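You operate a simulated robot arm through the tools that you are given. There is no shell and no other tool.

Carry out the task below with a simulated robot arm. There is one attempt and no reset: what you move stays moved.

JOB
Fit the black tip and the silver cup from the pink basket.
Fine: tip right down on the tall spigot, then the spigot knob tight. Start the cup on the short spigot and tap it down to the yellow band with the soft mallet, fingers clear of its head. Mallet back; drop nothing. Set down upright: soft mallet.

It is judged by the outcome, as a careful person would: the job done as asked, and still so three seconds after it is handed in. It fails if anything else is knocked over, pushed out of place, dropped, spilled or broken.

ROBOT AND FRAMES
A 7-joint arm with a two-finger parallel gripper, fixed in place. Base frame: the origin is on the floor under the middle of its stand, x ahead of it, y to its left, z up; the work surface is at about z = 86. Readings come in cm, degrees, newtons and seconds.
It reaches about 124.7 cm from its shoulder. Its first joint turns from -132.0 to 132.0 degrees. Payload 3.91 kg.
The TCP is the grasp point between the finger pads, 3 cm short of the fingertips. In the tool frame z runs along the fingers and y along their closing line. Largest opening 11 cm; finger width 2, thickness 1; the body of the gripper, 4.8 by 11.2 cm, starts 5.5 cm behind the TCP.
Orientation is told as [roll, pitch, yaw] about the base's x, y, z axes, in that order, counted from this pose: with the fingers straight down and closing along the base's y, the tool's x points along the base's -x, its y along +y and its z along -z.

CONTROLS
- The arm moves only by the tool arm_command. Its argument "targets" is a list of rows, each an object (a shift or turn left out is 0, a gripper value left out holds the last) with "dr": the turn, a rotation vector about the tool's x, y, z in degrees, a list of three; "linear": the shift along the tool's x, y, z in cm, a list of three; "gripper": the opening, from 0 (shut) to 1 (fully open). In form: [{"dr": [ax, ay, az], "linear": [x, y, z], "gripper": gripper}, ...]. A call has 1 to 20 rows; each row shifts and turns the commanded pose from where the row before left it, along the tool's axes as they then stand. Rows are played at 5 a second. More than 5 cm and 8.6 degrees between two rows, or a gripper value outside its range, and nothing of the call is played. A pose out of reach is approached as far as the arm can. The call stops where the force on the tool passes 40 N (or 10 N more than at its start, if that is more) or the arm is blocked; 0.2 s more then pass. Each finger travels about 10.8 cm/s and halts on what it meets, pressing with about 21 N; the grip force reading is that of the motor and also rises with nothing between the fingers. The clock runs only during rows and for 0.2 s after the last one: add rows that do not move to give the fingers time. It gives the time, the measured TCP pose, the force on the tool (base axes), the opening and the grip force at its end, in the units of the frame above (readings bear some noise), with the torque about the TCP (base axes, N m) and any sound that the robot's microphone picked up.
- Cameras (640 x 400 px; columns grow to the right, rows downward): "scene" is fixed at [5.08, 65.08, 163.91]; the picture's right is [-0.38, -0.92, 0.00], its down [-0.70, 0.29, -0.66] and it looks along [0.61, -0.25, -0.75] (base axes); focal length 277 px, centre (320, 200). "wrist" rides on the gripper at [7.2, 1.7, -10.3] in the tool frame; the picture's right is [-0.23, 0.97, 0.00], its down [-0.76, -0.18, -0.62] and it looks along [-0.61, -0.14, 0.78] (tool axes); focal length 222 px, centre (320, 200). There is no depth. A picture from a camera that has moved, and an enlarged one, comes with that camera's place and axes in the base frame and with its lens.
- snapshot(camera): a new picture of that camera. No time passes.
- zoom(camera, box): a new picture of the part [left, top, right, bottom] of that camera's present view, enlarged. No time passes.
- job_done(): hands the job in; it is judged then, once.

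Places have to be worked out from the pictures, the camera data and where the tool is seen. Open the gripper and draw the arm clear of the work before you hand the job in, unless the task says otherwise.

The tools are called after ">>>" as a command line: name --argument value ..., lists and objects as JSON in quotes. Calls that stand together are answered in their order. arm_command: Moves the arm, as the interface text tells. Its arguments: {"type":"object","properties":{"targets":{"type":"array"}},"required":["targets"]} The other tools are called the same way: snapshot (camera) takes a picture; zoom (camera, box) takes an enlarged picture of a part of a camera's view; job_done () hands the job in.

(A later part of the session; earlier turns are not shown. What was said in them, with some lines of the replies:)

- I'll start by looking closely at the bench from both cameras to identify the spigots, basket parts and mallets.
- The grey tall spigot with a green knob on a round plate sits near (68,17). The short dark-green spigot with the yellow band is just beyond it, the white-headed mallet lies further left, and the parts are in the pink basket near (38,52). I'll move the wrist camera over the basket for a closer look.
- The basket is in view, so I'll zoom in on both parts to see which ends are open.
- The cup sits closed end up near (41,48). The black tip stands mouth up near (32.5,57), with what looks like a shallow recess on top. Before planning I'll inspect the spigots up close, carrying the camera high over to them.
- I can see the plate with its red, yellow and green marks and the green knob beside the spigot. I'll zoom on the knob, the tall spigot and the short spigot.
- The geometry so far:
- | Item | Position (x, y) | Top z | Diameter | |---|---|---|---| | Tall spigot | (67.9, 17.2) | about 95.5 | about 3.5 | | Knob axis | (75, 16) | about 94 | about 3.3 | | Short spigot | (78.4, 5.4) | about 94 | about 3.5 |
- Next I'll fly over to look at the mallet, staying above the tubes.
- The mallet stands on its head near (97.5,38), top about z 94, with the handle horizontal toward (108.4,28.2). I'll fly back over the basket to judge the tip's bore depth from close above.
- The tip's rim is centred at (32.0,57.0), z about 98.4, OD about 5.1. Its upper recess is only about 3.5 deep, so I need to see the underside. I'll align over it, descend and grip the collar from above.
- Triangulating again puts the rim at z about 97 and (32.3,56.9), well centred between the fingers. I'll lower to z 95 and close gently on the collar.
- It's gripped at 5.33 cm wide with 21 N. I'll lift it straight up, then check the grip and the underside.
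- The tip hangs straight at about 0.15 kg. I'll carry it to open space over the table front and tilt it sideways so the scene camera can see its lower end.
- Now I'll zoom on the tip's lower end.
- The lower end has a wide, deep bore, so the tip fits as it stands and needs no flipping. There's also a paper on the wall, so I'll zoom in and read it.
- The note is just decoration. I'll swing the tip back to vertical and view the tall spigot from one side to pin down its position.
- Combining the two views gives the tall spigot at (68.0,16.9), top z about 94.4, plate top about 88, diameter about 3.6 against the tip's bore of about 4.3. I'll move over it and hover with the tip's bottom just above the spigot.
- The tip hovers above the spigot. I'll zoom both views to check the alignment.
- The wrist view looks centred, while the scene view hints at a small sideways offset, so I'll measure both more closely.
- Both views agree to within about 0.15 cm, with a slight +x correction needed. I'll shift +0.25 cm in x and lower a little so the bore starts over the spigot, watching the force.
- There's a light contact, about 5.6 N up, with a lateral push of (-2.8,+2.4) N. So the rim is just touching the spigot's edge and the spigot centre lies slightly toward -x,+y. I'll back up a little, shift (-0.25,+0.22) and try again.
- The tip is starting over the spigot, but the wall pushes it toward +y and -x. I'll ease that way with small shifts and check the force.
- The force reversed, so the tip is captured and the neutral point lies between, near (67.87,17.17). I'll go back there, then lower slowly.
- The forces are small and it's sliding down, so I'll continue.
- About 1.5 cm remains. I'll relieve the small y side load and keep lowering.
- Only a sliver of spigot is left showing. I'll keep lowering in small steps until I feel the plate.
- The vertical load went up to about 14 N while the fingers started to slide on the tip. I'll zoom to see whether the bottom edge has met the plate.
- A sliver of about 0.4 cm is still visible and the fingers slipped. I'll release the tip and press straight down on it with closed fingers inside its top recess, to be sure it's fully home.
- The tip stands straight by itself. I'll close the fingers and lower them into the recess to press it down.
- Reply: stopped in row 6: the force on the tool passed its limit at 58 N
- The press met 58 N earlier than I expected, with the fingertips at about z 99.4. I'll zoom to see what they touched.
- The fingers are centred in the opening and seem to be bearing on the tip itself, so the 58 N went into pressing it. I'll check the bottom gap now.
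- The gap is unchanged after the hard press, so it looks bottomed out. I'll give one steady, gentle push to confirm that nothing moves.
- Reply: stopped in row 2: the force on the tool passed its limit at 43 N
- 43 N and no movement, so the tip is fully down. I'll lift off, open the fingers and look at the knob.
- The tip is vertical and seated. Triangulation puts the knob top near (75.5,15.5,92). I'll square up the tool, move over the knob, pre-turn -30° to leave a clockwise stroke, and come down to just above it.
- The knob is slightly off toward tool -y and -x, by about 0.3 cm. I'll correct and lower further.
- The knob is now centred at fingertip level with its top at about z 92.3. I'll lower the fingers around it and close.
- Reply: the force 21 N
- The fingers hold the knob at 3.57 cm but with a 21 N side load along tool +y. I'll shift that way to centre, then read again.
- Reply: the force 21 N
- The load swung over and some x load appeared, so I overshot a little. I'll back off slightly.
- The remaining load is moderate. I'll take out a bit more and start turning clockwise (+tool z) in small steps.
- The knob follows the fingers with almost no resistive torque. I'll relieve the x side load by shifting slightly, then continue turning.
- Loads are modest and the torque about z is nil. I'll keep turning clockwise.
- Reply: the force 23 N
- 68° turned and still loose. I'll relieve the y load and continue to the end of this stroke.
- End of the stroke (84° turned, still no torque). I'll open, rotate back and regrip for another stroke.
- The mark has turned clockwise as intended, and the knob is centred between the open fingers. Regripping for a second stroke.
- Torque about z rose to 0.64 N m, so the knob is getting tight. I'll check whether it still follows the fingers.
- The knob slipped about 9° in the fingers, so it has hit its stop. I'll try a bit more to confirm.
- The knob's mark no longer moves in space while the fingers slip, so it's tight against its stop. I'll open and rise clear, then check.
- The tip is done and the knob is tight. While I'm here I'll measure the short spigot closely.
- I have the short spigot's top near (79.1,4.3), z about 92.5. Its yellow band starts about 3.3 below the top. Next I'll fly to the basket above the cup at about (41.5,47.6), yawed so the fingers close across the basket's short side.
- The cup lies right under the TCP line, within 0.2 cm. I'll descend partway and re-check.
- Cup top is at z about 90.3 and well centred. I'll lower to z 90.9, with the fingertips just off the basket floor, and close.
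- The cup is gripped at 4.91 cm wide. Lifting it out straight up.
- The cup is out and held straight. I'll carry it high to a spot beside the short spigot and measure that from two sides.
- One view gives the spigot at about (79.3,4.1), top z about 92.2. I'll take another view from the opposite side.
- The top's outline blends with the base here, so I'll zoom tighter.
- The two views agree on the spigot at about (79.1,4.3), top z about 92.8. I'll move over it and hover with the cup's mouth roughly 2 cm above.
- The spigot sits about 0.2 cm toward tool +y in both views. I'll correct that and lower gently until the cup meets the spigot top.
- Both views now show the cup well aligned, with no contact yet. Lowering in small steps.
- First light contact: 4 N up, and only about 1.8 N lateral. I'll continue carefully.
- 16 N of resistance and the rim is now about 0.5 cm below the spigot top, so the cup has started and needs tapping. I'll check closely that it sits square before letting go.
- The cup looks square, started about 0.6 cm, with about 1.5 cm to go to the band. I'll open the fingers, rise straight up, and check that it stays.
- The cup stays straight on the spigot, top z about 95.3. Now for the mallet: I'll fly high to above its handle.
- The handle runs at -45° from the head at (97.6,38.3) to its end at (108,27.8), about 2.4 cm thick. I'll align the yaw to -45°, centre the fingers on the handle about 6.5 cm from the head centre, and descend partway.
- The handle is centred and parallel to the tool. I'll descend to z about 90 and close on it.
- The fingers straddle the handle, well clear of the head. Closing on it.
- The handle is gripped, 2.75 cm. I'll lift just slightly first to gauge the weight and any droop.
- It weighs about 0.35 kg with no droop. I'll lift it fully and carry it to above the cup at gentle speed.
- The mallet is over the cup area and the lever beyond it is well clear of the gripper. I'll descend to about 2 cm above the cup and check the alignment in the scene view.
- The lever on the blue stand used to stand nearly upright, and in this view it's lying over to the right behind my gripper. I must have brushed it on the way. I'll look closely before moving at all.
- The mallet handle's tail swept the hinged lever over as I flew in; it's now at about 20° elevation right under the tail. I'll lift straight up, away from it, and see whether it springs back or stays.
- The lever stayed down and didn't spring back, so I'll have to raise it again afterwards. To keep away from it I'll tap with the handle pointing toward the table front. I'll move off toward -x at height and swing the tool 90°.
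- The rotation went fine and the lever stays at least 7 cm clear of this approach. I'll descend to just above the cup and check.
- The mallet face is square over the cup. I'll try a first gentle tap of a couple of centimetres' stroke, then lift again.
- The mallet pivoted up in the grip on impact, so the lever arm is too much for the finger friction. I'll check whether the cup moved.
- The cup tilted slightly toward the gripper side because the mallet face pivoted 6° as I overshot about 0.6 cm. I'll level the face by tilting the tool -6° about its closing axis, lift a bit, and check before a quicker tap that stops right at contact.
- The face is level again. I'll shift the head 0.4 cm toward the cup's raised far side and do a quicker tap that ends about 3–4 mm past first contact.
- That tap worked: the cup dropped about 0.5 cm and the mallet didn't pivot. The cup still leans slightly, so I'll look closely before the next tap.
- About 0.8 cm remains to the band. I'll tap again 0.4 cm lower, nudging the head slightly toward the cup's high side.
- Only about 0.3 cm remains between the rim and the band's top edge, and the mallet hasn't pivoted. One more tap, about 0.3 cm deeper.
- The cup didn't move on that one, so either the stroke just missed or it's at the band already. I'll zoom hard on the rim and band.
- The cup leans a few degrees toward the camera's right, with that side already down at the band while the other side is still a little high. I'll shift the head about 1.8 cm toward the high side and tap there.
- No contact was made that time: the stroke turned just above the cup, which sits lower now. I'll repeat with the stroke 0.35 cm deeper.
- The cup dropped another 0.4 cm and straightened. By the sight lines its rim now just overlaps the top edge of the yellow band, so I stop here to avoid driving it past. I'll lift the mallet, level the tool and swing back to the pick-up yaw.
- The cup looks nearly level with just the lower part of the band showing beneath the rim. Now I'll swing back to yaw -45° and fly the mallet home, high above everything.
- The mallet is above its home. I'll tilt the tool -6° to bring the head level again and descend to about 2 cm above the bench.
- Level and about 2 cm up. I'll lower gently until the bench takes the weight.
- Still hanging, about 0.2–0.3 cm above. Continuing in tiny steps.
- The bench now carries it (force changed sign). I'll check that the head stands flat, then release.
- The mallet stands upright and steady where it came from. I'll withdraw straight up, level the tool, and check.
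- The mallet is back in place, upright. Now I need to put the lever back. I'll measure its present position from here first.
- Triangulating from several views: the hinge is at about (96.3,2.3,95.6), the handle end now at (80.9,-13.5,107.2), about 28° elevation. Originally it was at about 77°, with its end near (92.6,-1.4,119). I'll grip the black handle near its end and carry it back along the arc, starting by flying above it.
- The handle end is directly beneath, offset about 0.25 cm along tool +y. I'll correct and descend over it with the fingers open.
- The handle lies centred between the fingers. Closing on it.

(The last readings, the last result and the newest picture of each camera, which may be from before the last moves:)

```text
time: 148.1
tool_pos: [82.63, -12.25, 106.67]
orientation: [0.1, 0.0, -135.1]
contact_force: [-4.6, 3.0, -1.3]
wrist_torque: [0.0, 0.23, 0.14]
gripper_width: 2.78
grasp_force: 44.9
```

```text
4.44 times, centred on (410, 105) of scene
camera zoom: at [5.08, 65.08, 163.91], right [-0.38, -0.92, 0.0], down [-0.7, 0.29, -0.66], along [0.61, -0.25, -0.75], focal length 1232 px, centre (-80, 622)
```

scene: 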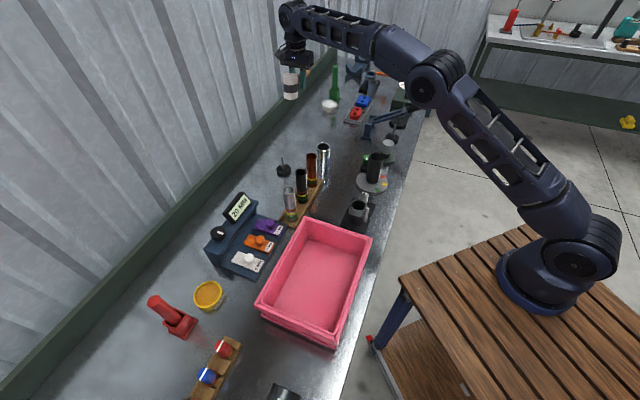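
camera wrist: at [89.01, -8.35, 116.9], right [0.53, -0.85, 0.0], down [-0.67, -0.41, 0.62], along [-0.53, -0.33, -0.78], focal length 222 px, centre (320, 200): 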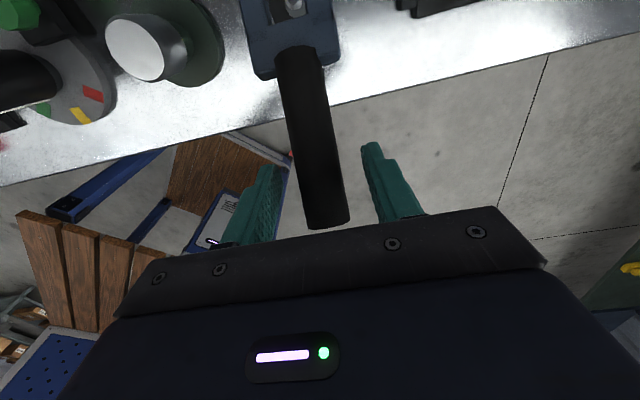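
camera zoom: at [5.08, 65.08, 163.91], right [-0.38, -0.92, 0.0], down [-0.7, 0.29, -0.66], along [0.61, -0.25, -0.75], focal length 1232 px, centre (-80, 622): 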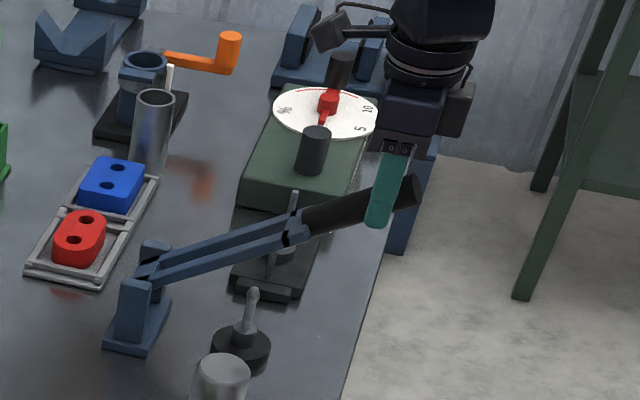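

Gripped. I'll raise it along the arc in stages, checking the forces.

>>> arm_command --targets '[{"linear": [0.843, 0, -1.412]}, {"linear": [0.943, 0, -1.348]}, {"linear": [1.036, 0, -1.278]}, {}]'

>>> zoom --camera "scene" --box '[360, 60, 460, 150]'

```text
time: 149.1
tool_pos: [84.54, -10.15, 110.67]
orientation: [0.1, -0.1, -135.2]
contact_force: [-10.6, 11.9, -10.9]
wrist_torque: [-0.66, 1.2, -0.01]
gripper_width: 2.78
grasp_force: 45.1
```

```text
4.44 times, centred on (410, 105) of scene
camera zoom: at [5.08, 65.08, 163.91], right [-0.38, -0.92, 0.0], down [-0.7, 0.29, -0.66], along [0.61, -0.25, -0.75], focal length 1232 px, centre (-80, 622)
```

zoom: 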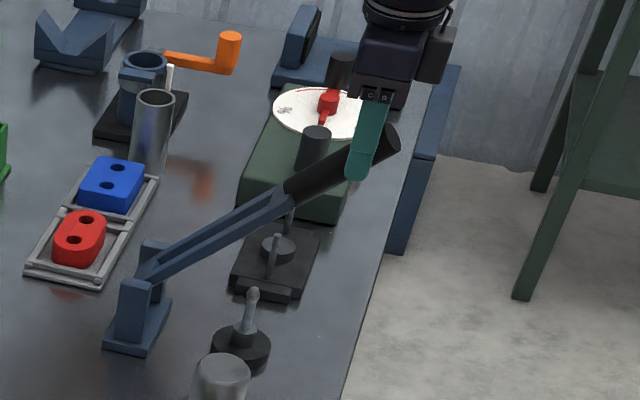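

It follows nicely. There's some side load along tool -y, so I'll ease that and continue up the arc.

>>> arm_command --targets '[{"linear": [1.127, -0.12, -1.197]}, {"linear": [1.211, -0.05, -1.114]}, {"linear": [1.287, -0.02, -1.024]}, {"linear": [1.357, -0.02, -0.927]}, {}]'

>>> zoom --camera "scene" --box '[360, 60, 460, 150]'

```text
time: 150.3
tool_pos: [88.0, -6.63, 114.71]
orientation: [0.2, 0.0, -135.2]
contact_force: [6.1, -16.0, -0.4]
wrist_torque: [-0.96, 1.01, 0.19]
gripper_width: 2.76
grasp_force: 44.7
```

```text
4.44 times, centred on (410, 105) of scene
camera zoom: at [5.08, 65.08, 163.91], right [-0.38, -0.92, 0.0], down [-0.7, 0.29, -0.66], along [0.61, -0.25, -0.75], focal length 1232 px, centre (-80, 622)
```

zoom: 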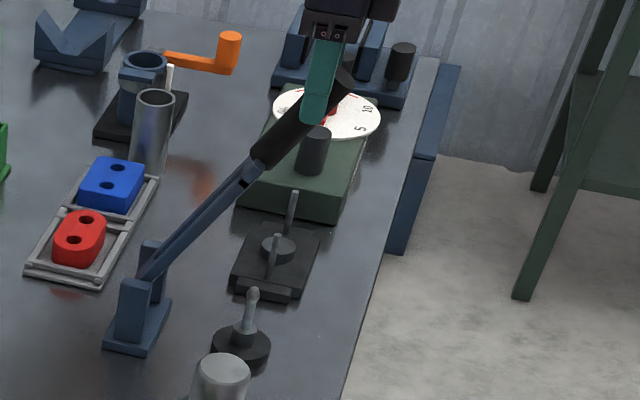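

Halfway. I'll correct the slight side overshoot and continue. The target picture has the handle's start near (207,128) and its end near (251,24) in this zoom.

>>> arm_command --targets '[{"linear": [1.423, 0.1, -0.829]}, {"linear": [1.478, 0.02, -0.722]}, {"linear": [1.528, 0, -0.614]}, {}]'

>>> zoom --camera "scene" --box '[360, 60, 460, 150]'

```text
time: 151.3
tool_pos: [91.07, -3.62, 117.09]
orientation: [-0.1, 0.0, -135.0]
contact_force: [3.8, -10.1, -1.4]
wrist_torque: [-0.68, 0.9, 0.18]
gripper_width: 2.78
grasp_force: 44.8
```

```text
4.44 times, centred on (410, 105) of scene
camera zoom: at [5.08, 65.08, 163.91], right [-0.38, -0.92, 0.0], down [-0.7, 0.29, -0.66], along [0.61, -0.25, -0.75], focal length 1232 px, centre (-80, 622)
```

zoom: 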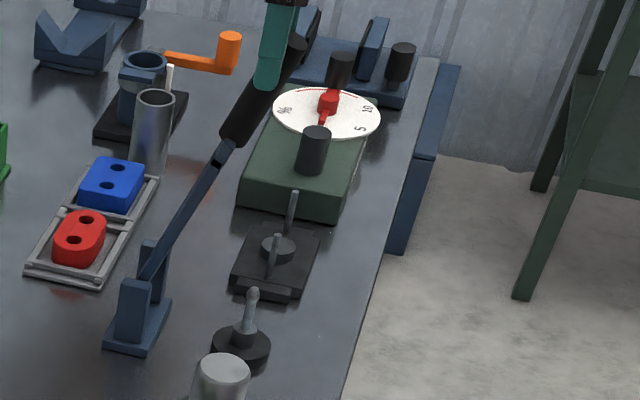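

Close now. I'll do the last steps gently and compare with the original picture.

>>> arm_command --targets '[{"linear": [1.564, 0.08, -0.501]}, {"linear": [1.587, 0, -0.388]}, {}]'

>>> zoom --camera "scene" --box '[360, 60, 460, 150]'

>>> zoom --camera "scene" --box '[310, 50, 470, 150]'

```text
time: 152.1
tool_pos: [93.42, -1.27, 117.8]
orientation: [0.0, 0.0, -135.1]
contact_force: [-4.0, -4.6, -0.2]
wrist_torque: [-0.84, 1.14, 0.01]
gripper_width: 2.81
grasp_force: 44.9
```

```text
4.44 times, centred on (410, 105) of scene
camera zoom: at [5.08, 65.08, 163.91], right [-0.38, -0.92, 0.0], down [-0.7, 0.29, -0.66], along [0.61, -0.25, -0.75], focal length 1232 px, centre (-80, 622)
```

zoom: 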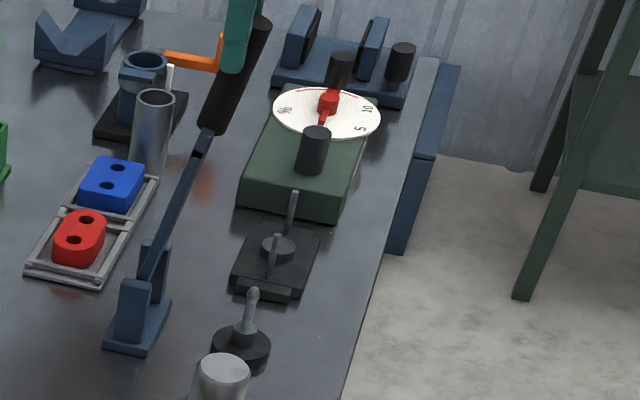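

```text
4.00 times, centred on (390, 100) of scene
camera zoom: at [5.08, 65.08, 163.91], right [-0.38, -0.92, 0.0], down [-0.7, 0.29, -0.66], along [0.61, -0.25, -0.75], focal length 1109 px, centre (40, 600)
```

zoom: 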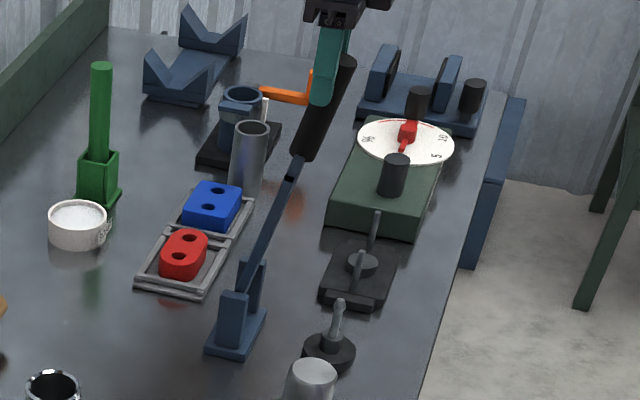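

It nearly matches the original; by my reference pixels the end needs about 0.6 cm more. I'll move a touch further, then release and compare.

>>> arm_command --targets '[{"linear": [0.66, 0, -0.12]}, {}, {"gripper": 0.35}, {"gripper": 0.5}, {}]'

>>> zoom --camera "scene" --box '[310, 50, 470, 150]'

>>> snapshot --camera "wrist"

```text
time: 153.3
tool_pos: [94.02, -0.95, 118.05]
orientation: [0.1, -0.1, -135.1]
contact_force: [0.4, -0.1, -0.9]
wrist_torque: [-0.01, -0.01, 0.03]
gripper_width: 5.48
grasp_force: 0.1
```

```text
4.00 times, centred on (390, 100) of scene
camera zoom: at [5.08, 65.08, 163.91], right [-0.38, -0.92, 0.0], down [-0.7, 0.29, -0.66], along [0.61, -0.25, -0.75], focal length 1109 px, centre (40, 600)
```

zoom: 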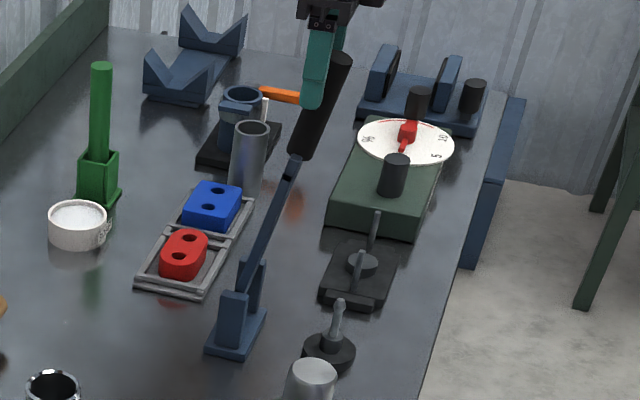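

```text
taken
camera wrist: at [100.3, 2.96, 128.35], right [0.53, -0.85, 0.0], down [-0.67, -0.41, 0.62], along [-0.53, -0.33, -0.78], focal length 222 px, centre (320, 200)
```

wrist: 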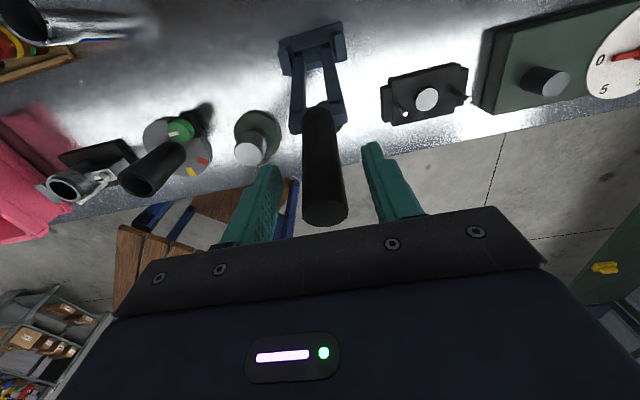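

That matches the original picture and the lever holds after release. I'll rise straight up clear of it.

>>> arm_command --targets '[{"gripper": 0.6}, {"linear": [0, 0, -1]}, {"linear": [0, 0, -2]}, {"linear": [0, 0, -3]}, {"linear": [0, 0, -3]}, {"linear": [0, 0, -3]}, {}]'

>>> zoom --camera "scene" --box '[310, 50, 470, 150]'

>>> snapshot --camera "wrist"

```text
time: 154.9
tool_pos: [93.77, -0.84, 130.06]
orientation: [0.0, 0.1, -135.0]
contact_force: [0.4, 1.0, -0.2]
wrist_torque: [-0.01, -0.02, 0.01]
gripper_width: 6.6
grasp_force: 0.1
```

```text
4.00 times, centred on (390, 100) of scene
camera zoom: at [5.08, 65.08, 163.91], right [-0.38, -0.92, 0.0], down [-0.7, 0.29, -0.66], along [0.61, -0.25, -0.75], focal length 1109 px, centre (40, 600)
```

zoom: 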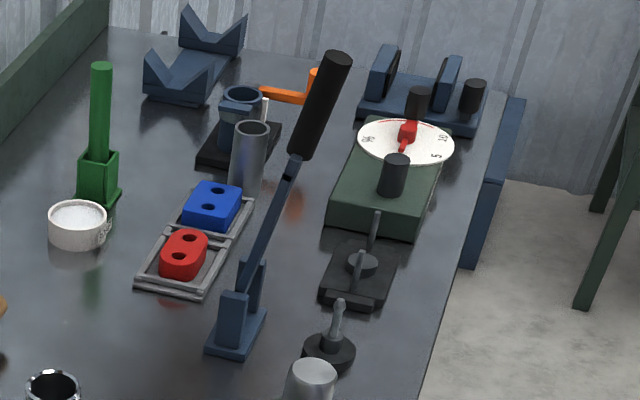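

```text
taken
camera wrist: at [100.19, 3.02, 140.45], right [0.53, -0.85, 0.0], down [-0.67, -0.41, 0.62], along [-0.53, -0.33, -0.78], focal length 222 px, centre (320, 200)
```

wrist: 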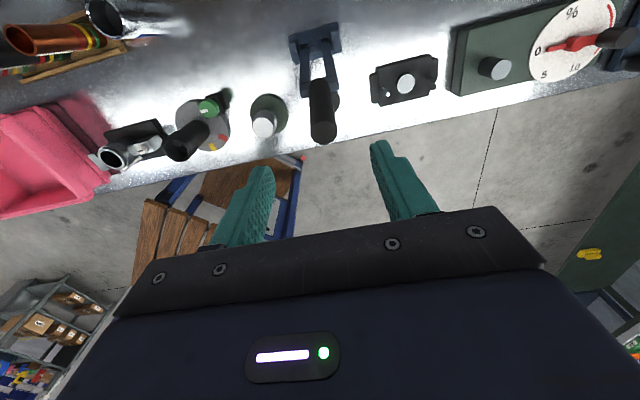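

The lever is back exactly as it was. Now I want a low side view of the cup to verify it's at the band, so I'll move to open space in front of the table and turn the camera toward it.

>>> arm_command --targets '[{"linear": [-3.12, -2.33, 0]}, {"linear": [-3.12, -2.33, 0]}, {"linear": [-3.12, -2.33, 0]}, {"linear": [-3.12, -2.33, 0]}, {"linear": [-3.12, -2.33, 0]}, {"linear": [-3.12, -2.33, 0]}, {"dr": [0, 0, -7.5]}, {"dr": [0, 0, -7.5]}, {"dr": [0, 0, -7.5]}, {"dr": [0, 0, -7.5]}, {"dr": [0, 0, -7.5]}, {"dr": [0, 0, -7.5]}, {"dr": [0, 0, -7.5]}, {"dr": [0, 0, -7.5]}, {"dr": [0, 0, -7.5]}, {"dr": [0, 0, -7.5]}, {"dr": [0, 0, -7.5]}, {"dr": [0, 0, -7.5]}, {}]'

>>> arm_command --targets '[{"dr": [0, 0, -7.5]}, {"dr": [0, 0, -7.5]}, {"dr": [0, 0, -7.5]}, {"dr": [0, 0, -7.5]}, {"dr": [0, 0, -7.5]}, {"dr": [0, 0, -7.5]}, {"dr": [0, 0, -7.5]}, {"dr": [0, 0, -7.5]}, {"dr": [0, 0, -7.5]}, {"dr": [0, 0, -7.5]}, {"dr": [0, 0, -7.5]}, {"dr": [0, 0, -7.5]}, {}]'

>>> snapshot --camera "wrist"

>>> snapshot --camera "scene"

```text
time: 158.9
tool_pos: [70.81, -4.15, 129.99]
orientation: [0.0, 0.0, -45.0]
contact_force: [-0.2, 0.7, 0.0]
wrist_torque: [0.03, 0.01, 0.0]
gripper_width: 6.6
grasp_force: 0.1
```

```text
time: 161.7
tool_pos: [70.7, -4.21, 130.17]
orientation: [0.1, 0.0, 45.0]
contact_force: [0.8, 0.7, -0.5]
wrist_torque: [-0.01, -0.02, -0.02]
gripper_width: 6.62
grasp_force: 0.1
```

```text
taken
camera wrist: at [64.54, -8.15, 140.41], right [-0.53, 0.85, 0.0], down [0.66, 0.41, 0.62], along [0.53, 0.33, -0.78], focal length 222 px, centre (320, 200)
```

wrist: 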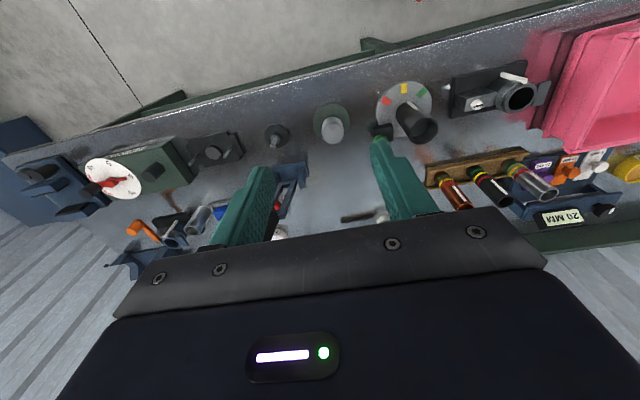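

```text
taken
```

scene: 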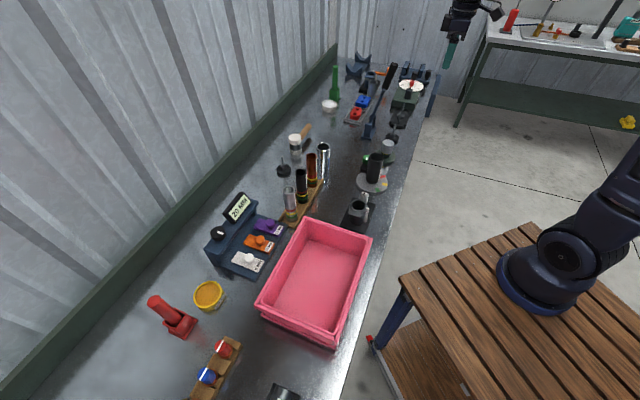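

Now I'll tilt the tool 30° and descend in front of the table edge for a flatter view of the cup.

>>> arm_command --targets '[{"dr": [0, -7.5, 0]}, {"dr": [0, -7.5, 0]}, {"dr": [0, -7.5, 0]}, {"dr": [0, -7.5, 0]}, {"linear": [2, 0, 3.464]}, {"linear": [2, 0, 3.464]}, {"linear": [2, 0, 3.464]}, {"linear": [2, 0, 3.464]}, {"linear": [2, 0, 3.464]}, {"linear": [2, 0, 3.464]}, {}]'

>>> snapshot --camera "wrist"

>>> zoom --camera "wrist" --box '[240, 80, 400, 200]'

```text
time: 164.1
tool_pos: [70.56, -4.18, 105.88]
orientation: [-0.1, -30.0, 44.8]
contact_force: [0.5, -0.3, 1.0]
wrist_torque: [0.03, -0.01, 0.0]
gripper_width: 6.6
grasp_force: 0.0
```

```text
taken
camera wrist: at [61.42, -11.15, 111.15], right [-0.55, 0.83, 0.11], down [0.37, 0.12, 0.92], along [0.75, 0.55, -0.37], focal length 222 px, centre (320, 200)
```

wrist: 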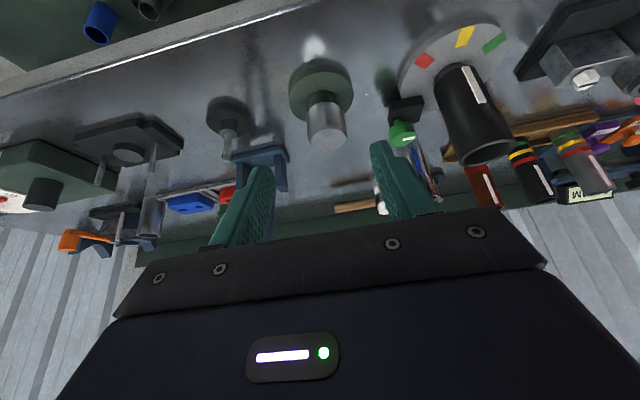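

```text
3.33 times, centred on (320, 140) of wrist
camera zoom: at [61.42, -11.15, 111.15], right [-0.55, 0.83, 0.11], down [0.37, 0.12, 0.92], along [0.75, 0.55, -0.37], focal length 740 px, centre (320, 400)
```

zoom: 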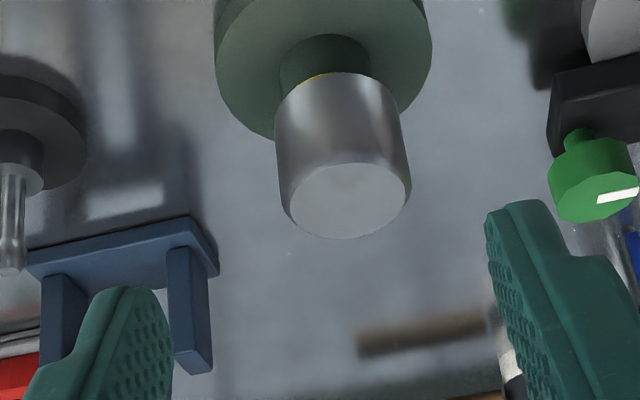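

I'll zoom tighter on the rim and band from this side. The picture is upside down here, with world-up pointing down.

>>> zoom --camera "wrist" --box '[290, 80, 360, 150]'

>>> zoom --camera "scene" --box '[380, 138, 396, 158]'

```text
5.71 times, centred on (325, 115) of wrist
camera zoom: at [61.42, -11.15, 111.15], right [-0.55, 0.83, 0.11], down [0.37, 0.12, 0.92], along [0.75, 0.55, -0.37], focal length 1269 px, centre (291, 686)
```

zoom: 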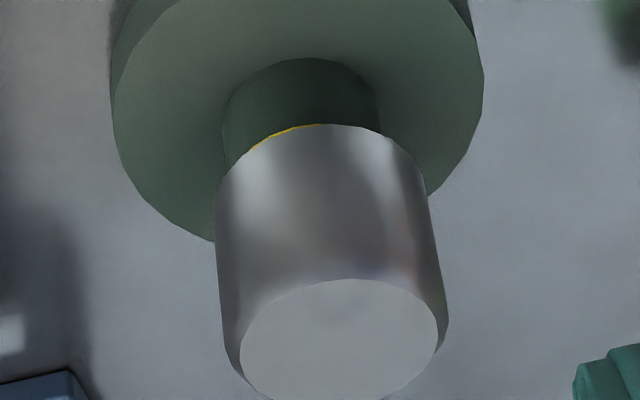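

```text
16.00 times, centred on (388, 148) of scene
camera zoom: at [5.08, 65.08, 163.91], right [-0.38, -0.92, 0.0], down [-0.7, 0.29, -0.66], along [0.61, -0.25, -0.75], focal length 4434 px, centre (-768, 1032)
```

zoom: 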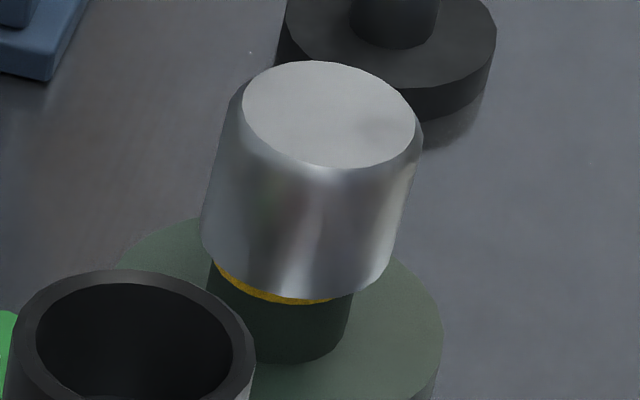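

From this side the cup stands parallel to the spigot and its rim sits within the yellow band, about 0.3 cm below the band's top edge, which agrees with the scene view. I'll also check the tip's seating from here.

>>> zoom --camera "wrist" --box '[390, 20, 530, 170]'

>>> zoom --camera "scene" --box '[355, 145, 395, 190]'

```text
2.67 times, centred on (460, 95) of wrist
camera zoom: at [61.42, -11.15, 111.15], right [-0.55, 0.83, 0.11], down [0.37, 0.12, 0.92], along [0.75, 0.55, -0.37], focal length 592 px, centre (-53, 480)
```

zoom: 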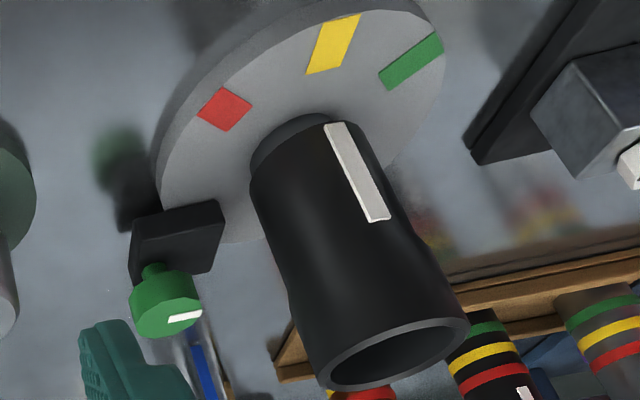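

```text
8.89 times, centred on (375, 168) of scene
camera zoom: at [5.08, 65.08, 163.91], right [-0.38, -0.92, 0.0], down [-0.7, 0.29, -0.66], along [0.61, -0.25, -0.75], focal length 2464 px, centre (-169, 489)
```

zoom: 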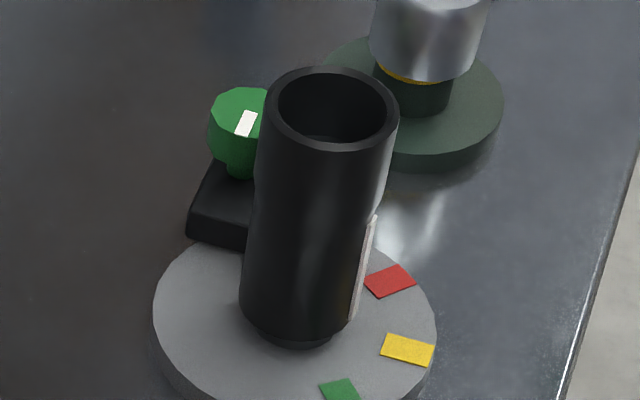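

The tip's chamfered end rests on the plate, it's upright, and the knob mark is unchanged. Everything checks out, so I'll raise the arm, level the tool and draw clear.

>>> arm_command --targets '[{"linear": [-2, 0, -3.464]}, {"linear": [-2, 0, -3.464]}, {"linear": [-2, 0, -3.464]}, {"linear": [-2, 0, -3.464]}, {"linear": [-2, 0, -3.464]}, {"linear": [-2, 0, -3.464]}, {"dr": [0, 7.5, 0]}, {"dr": [0, 7.5, 0]}, {"dr": [0, 7.5, 0]}, {"dr": [0, 7.5, 0]}, {"linear": [3, 0, -1]}, {"linear": [3, 0, -1]}, {"linear": [3, 0, -1]}, {}, {}]'

>>> snapshot --camera "scene"

>>> zoom --camera "scene" --box '[270, 60, 430, 200]'

>>> snapshot --camera "wrist"

```text
time: 167.3
tool_pos: [64.34, -10.33, 133.16]
orientation: [0.0, 0.0, 45.0]
contact_force: [0.2, -0.1, -0.3]
wrist_torque: [-0.01, -0.03, 0.01]
gripper_width: 6.61
grasp_force: 0.0
```

```text
taken
```

scene: 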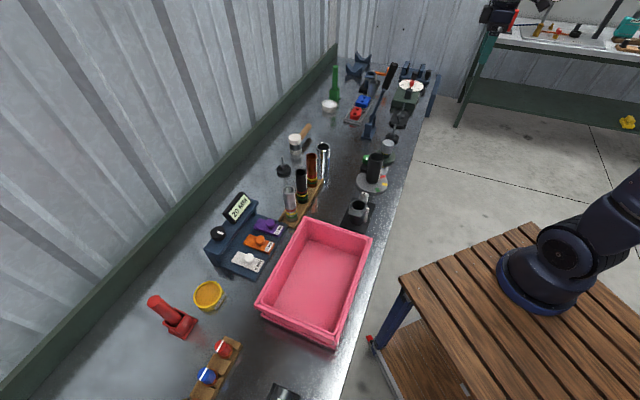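

```text
2.86 times, centred on (350, 130) of scene
camera zoom: at [5.08, 65.08, 163.91], right [-0.38, -0.92, 0.0], down [-0.7, 0.29, -0.66], along [0.61, -0.25, -0.75], focal length 792 px, centre (234, 400)
```

zoom: 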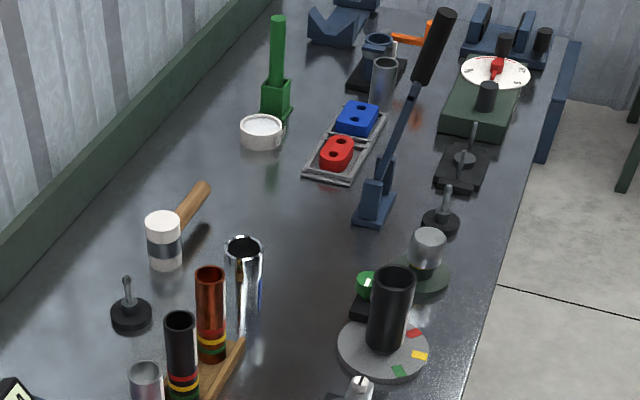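

```text
taken
camera wrist: at [58.08, -14.33, 143.44], right [-0.53, 0.85, 0.0], down [0.66, 0.41, 0.62], along [0.53, 0.33, -0.78], focal length 222 px, centre (320, 200)
```

wrist: 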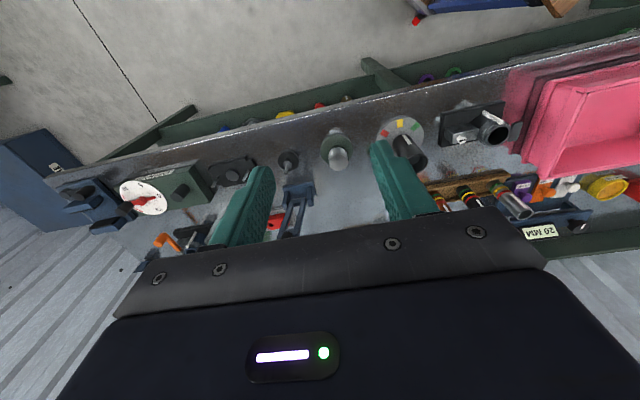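

The final views show:
- **Tip:** seated on the tall spigot, with the knob tight.
- **Cup:** its rim at the yellow band.
- **Mallet:** upright back in its place.
- **Lever:** back upright as it was.
- **Arm:** clear of the work with the gripper open.

I'm handing the job in.

>>> job_done

```text
The job is handed in.
```

I've handed the job in with the black tip and the silver cup both fitted. One thing went wrong along the way: I knocked a lever over and had to put it back.

- **Tip:** it is pushed right down on the tall spigot. It didn't move when I pressed again at over 40 N. The green knob is turned clockwise to its stop, where it slipped in the fingers and would turn no further.
- **Cup:** I started it on the short spigot by hand and tapped it down with the soft mallet, fingers on the handle only. I took it about 0.3 cm past the top edge of the yellow band, so the rim sits within the band. It may still lean a degree or two, because the first tap went slightly off and tilted it.
- **Mallet:** it is back where it was, standing upright on its head. Nothing was dropped.
- **Lever:** while I was carrying the mallet, its handle swept over the hinged lever on the blue stand. It dropped from nearly upright to about 28°. I lifted it back by its black handle, and it matches the starting picture as closely as I can tell. The lever was still moved, so the judge may count it as pushed out of place.

The gripper is open and the arm is clear of the table.
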